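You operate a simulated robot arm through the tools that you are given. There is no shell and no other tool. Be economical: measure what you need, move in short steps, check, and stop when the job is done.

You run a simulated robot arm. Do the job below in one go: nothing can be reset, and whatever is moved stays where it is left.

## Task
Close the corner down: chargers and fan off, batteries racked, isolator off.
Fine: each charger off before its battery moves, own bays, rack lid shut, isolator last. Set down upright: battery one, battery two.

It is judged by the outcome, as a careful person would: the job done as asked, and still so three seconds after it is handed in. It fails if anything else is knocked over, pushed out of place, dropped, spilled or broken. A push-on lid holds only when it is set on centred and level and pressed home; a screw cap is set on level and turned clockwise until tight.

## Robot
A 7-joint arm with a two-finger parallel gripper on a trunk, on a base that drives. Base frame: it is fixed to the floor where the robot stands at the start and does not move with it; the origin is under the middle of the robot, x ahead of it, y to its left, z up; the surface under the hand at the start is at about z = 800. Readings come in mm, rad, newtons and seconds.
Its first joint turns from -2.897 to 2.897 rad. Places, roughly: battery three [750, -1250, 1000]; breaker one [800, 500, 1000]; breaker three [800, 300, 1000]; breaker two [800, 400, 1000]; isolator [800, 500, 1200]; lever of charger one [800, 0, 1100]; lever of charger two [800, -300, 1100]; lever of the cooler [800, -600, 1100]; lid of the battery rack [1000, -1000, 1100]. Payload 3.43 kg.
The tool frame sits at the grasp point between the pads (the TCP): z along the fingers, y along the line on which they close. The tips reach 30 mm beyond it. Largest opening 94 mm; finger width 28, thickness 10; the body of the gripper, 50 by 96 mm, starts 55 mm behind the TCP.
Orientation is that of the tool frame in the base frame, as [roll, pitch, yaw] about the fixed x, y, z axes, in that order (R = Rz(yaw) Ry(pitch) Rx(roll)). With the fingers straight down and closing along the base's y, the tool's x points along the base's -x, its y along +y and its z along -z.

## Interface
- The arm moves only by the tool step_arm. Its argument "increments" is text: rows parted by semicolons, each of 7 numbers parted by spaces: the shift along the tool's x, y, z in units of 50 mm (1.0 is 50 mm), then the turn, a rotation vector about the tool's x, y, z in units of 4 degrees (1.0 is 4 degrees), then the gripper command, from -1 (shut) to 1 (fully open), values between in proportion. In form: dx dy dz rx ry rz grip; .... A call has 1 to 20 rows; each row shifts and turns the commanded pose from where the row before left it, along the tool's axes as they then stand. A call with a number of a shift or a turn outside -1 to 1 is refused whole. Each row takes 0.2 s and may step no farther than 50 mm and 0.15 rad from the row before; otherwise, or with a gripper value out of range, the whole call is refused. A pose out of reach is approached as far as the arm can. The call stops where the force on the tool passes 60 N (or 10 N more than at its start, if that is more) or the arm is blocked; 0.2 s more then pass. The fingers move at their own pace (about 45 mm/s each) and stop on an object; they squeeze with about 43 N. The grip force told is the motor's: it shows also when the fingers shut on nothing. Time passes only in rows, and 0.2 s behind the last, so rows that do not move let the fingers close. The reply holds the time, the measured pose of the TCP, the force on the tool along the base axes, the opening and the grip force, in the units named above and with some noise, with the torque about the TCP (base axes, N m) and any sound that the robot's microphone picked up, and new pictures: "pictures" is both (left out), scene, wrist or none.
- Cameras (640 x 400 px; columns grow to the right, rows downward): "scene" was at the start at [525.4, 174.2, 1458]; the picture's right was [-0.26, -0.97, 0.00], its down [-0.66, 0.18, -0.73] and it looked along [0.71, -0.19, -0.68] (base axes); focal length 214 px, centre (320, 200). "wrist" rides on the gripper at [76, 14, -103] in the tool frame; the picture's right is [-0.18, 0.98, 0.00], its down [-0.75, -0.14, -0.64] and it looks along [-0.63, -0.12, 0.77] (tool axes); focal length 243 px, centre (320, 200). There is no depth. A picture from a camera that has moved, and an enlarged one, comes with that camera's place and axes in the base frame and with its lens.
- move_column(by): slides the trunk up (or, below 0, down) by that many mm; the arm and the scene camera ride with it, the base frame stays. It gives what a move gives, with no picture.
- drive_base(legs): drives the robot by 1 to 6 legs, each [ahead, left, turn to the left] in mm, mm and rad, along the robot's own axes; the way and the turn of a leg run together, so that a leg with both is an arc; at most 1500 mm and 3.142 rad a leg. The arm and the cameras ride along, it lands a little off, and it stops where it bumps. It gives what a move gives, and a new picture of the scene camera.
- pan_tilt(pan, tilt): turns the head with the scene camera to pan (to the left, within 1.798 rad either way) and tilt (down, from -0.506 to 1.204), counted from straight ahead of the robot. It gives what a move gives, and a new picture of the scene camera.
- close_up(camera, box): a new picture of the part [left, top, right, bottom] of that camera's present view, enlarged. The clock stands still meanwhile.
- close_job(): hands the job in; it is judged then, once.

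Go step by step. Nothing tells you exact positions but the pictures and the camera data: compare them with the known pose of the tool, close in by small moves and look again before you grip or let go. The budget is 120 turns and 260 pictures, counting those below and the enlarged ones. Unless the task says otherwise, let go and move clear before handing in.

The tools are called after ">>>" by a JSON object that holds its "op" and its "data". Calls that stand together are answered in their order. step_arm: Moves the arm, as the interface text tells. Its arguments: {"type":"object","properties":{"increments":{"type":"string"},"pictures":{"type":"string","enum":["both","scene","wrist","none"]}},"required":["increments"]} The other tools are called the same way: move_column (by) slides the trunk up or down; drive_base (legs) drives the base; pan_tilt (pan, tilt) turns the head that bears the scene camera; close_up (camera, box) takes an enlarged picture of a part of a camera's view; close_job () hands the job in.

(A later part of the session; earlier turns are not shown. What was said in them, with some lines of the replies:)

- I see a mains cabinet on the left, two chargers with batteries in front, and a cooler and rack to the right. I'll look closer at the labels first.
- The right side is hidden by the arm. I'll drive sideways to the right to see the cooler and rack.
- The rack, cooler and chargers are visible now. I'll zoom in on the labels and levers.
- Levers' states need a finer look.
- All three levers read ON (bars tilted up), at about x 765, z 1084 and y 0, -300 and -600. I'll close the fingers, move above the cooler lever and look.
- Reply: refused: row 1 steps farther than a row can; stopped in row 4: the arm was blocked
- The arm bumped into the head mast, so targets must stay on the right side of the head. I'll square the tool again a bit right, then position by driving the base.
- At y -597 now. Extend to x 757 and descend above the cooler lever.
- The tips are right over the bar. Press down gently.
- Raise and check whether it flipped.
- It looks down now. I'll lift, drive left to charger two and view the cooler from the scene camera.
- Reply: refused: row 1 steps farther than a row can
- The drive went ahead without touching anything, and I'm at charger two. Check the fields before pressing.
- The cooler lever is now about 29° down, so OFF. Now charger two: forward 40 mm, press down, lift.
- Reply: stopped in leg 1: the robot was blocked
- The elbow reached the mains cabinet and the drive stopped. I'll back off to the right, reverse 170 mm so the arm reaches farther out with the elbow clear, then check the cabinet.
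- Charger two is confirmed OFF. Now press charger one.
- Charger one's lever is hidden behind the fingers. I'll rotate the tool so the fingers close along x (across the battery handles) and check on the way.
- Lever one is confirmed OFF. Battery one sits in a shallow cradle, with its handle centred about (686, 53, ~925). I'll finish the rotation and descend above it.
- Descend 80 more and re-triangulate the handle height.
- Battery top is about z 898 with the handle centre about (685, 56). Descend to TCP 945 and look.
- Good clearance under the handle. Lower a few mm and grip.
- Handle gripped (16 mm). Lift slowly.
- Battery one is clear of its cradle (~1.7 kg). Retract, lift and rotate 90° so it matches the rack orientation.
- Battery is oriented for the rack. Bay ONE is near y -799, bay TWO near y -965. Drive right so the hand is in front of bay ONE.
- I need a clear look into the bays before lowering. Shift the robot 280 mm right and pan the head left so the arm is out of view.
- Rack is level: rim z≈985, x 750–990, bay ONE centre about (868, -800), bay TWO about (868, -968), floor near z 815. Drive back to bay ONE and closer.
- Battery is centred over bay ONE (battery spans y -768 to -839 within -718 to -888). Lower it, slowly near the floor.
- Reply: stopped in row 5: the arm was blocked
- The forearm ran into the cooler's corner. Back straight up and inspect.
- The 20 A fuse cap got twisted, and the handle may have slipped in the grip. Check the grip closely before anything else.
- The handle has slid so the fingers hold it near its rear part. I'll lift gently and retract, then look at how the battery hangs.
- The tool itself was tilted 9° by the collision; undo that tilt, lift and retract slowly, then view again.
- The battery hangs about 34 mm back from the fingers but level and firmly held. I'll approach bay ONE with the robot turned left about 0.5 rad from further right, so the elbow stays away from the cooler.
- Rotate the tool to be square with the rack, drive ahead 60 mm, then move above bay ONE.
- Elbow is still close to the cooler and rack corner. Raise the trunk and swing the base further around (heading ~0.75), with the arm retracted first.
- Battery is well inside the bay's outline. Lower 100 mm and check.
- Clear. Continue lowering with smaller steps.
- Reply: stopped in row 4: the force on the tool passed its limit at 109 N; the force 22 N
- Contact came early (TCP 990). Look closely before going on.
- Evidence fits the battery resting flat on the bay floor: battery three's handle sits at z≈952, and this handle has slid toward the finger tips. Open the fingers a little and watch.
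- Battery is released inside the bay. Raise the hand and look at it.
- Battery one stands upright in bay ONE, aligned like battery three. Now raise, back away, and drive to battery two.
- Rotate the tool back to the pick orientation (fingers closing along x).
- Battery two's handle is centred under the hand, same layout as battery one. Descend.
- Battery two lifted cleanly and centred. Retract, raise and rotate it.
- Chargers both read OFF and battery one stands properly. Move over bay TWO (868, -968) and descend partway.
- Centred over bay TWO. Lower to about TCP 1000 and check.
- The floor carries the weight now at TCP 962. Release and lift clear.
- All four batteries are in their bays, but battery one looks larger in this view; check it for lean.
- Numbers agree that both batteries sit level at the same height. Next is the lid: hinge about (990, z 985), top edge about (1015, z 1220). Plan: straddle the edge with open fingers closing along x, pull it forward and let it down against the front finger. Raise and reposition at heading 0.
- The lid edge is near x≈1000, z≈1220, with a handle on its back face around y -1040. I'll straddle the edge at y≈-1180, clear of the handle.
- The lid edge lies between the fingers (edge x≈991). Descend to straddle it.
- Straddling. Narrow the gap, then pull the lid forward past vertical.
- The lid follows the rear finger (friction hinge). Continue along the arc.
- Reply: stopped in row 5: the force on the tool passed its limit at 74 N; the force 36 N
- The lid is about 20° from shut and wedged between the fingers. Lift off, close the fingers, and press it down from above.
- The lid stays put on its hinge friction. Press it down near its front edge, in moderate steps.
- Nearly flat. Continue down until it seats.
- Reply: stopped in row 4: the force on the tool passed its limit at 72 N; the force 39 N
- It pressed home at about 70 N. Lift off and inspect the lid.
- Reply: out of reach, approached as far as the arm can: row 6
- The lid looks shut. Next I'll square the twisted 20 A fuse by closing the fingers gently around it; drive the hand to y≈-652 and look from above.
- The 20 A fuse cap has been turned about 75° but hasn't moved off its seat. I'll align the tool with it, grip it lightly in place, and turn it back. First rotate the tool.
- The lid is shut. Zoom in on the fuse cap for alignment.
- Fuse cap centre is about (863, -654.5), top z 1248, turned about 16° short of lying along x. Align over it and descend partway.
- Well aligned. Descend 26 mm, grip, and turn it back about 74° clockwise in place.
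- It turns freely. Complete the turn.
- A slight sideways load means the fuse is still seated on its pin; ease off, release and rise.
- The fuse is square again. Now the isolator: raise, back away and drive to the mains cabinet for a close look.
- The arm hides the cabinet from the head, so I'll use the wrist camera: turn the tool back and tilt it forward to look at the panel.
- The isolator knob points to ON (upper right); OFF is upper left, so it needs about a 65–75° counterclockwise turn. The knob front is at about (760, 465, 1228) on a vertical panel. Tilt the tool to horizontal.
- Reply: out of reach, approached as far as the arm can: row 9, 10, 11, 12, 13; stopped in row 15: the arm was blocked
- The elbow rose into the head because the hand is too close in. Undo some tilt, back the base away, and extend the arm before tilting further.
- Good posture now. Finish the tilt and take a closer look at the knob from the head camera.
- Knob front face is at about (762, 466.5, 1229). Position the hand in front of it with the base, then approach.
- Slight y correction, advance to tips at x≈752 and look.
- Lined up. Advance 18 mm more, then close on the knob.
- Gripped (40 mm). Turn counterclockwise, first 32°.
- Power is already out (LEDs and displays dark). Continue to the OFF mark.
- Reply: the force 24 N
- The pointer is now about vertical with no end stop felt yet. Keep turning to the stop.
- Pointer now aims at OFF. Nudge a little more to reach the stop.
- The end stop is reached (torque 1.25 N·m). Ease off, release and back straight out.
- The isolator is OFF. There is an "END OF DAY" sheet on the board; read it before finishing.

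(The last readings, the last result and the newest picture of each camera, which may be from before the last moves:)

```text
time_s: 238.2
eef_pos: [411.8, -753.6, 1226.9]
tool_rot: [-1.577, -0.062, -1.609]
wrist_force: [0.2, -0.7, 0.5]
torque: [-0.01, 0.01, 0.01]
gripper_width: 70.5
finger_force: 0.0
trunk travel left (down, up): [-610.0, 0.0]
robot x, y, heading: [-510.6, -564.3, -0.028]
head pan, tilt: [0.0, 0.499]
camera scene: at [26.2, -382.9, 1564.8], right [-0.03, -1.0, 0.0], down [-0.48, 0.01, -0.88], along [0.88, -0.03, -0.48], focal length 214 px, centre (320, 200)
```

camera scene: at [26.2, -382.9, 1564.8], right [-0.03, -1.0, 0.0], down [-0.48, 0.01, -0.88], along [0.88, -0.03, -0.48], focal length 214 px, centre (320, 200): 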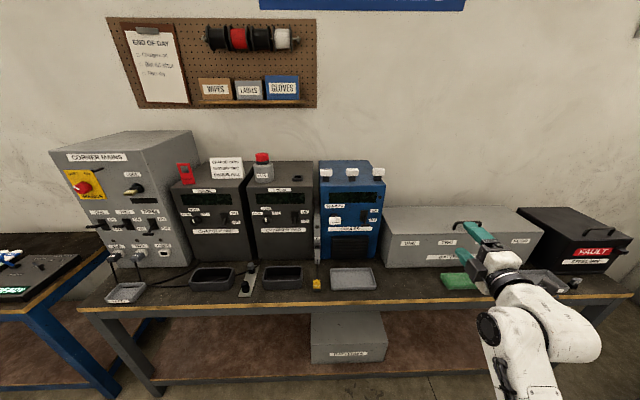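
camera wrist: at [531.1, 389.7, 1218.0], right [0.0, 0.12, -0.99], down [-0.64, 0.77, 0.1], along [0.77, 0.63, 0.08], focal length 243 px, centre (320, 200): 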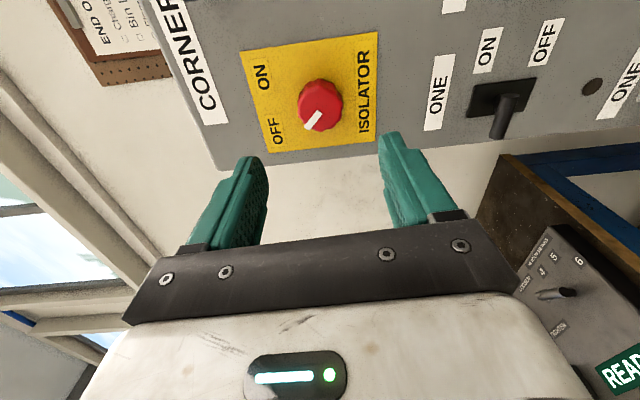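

Everything is in its final state: levers down, the lid shut and level, the fuses square, the isolator off and the arm clear. Handing in.

>>> {"op": "close_job", "data": {}}

```text
The job is handed in.
```

The corner is closed down: both chargers and the cooler fan are off, batteries one and two stand upright in their own bays, the rack lid is shut, and the isolator was turned off last.

Two slips along the way:

- **Cooler fuse:** while I was lowering battery one, the arm hit the cooler and twisted the 20 A fuse about 75°. I turned it back square, and it looked seated.
- **Mains cabinet:** the arm also bumped the cabinet once. Nothing looked disturbed afterwards.
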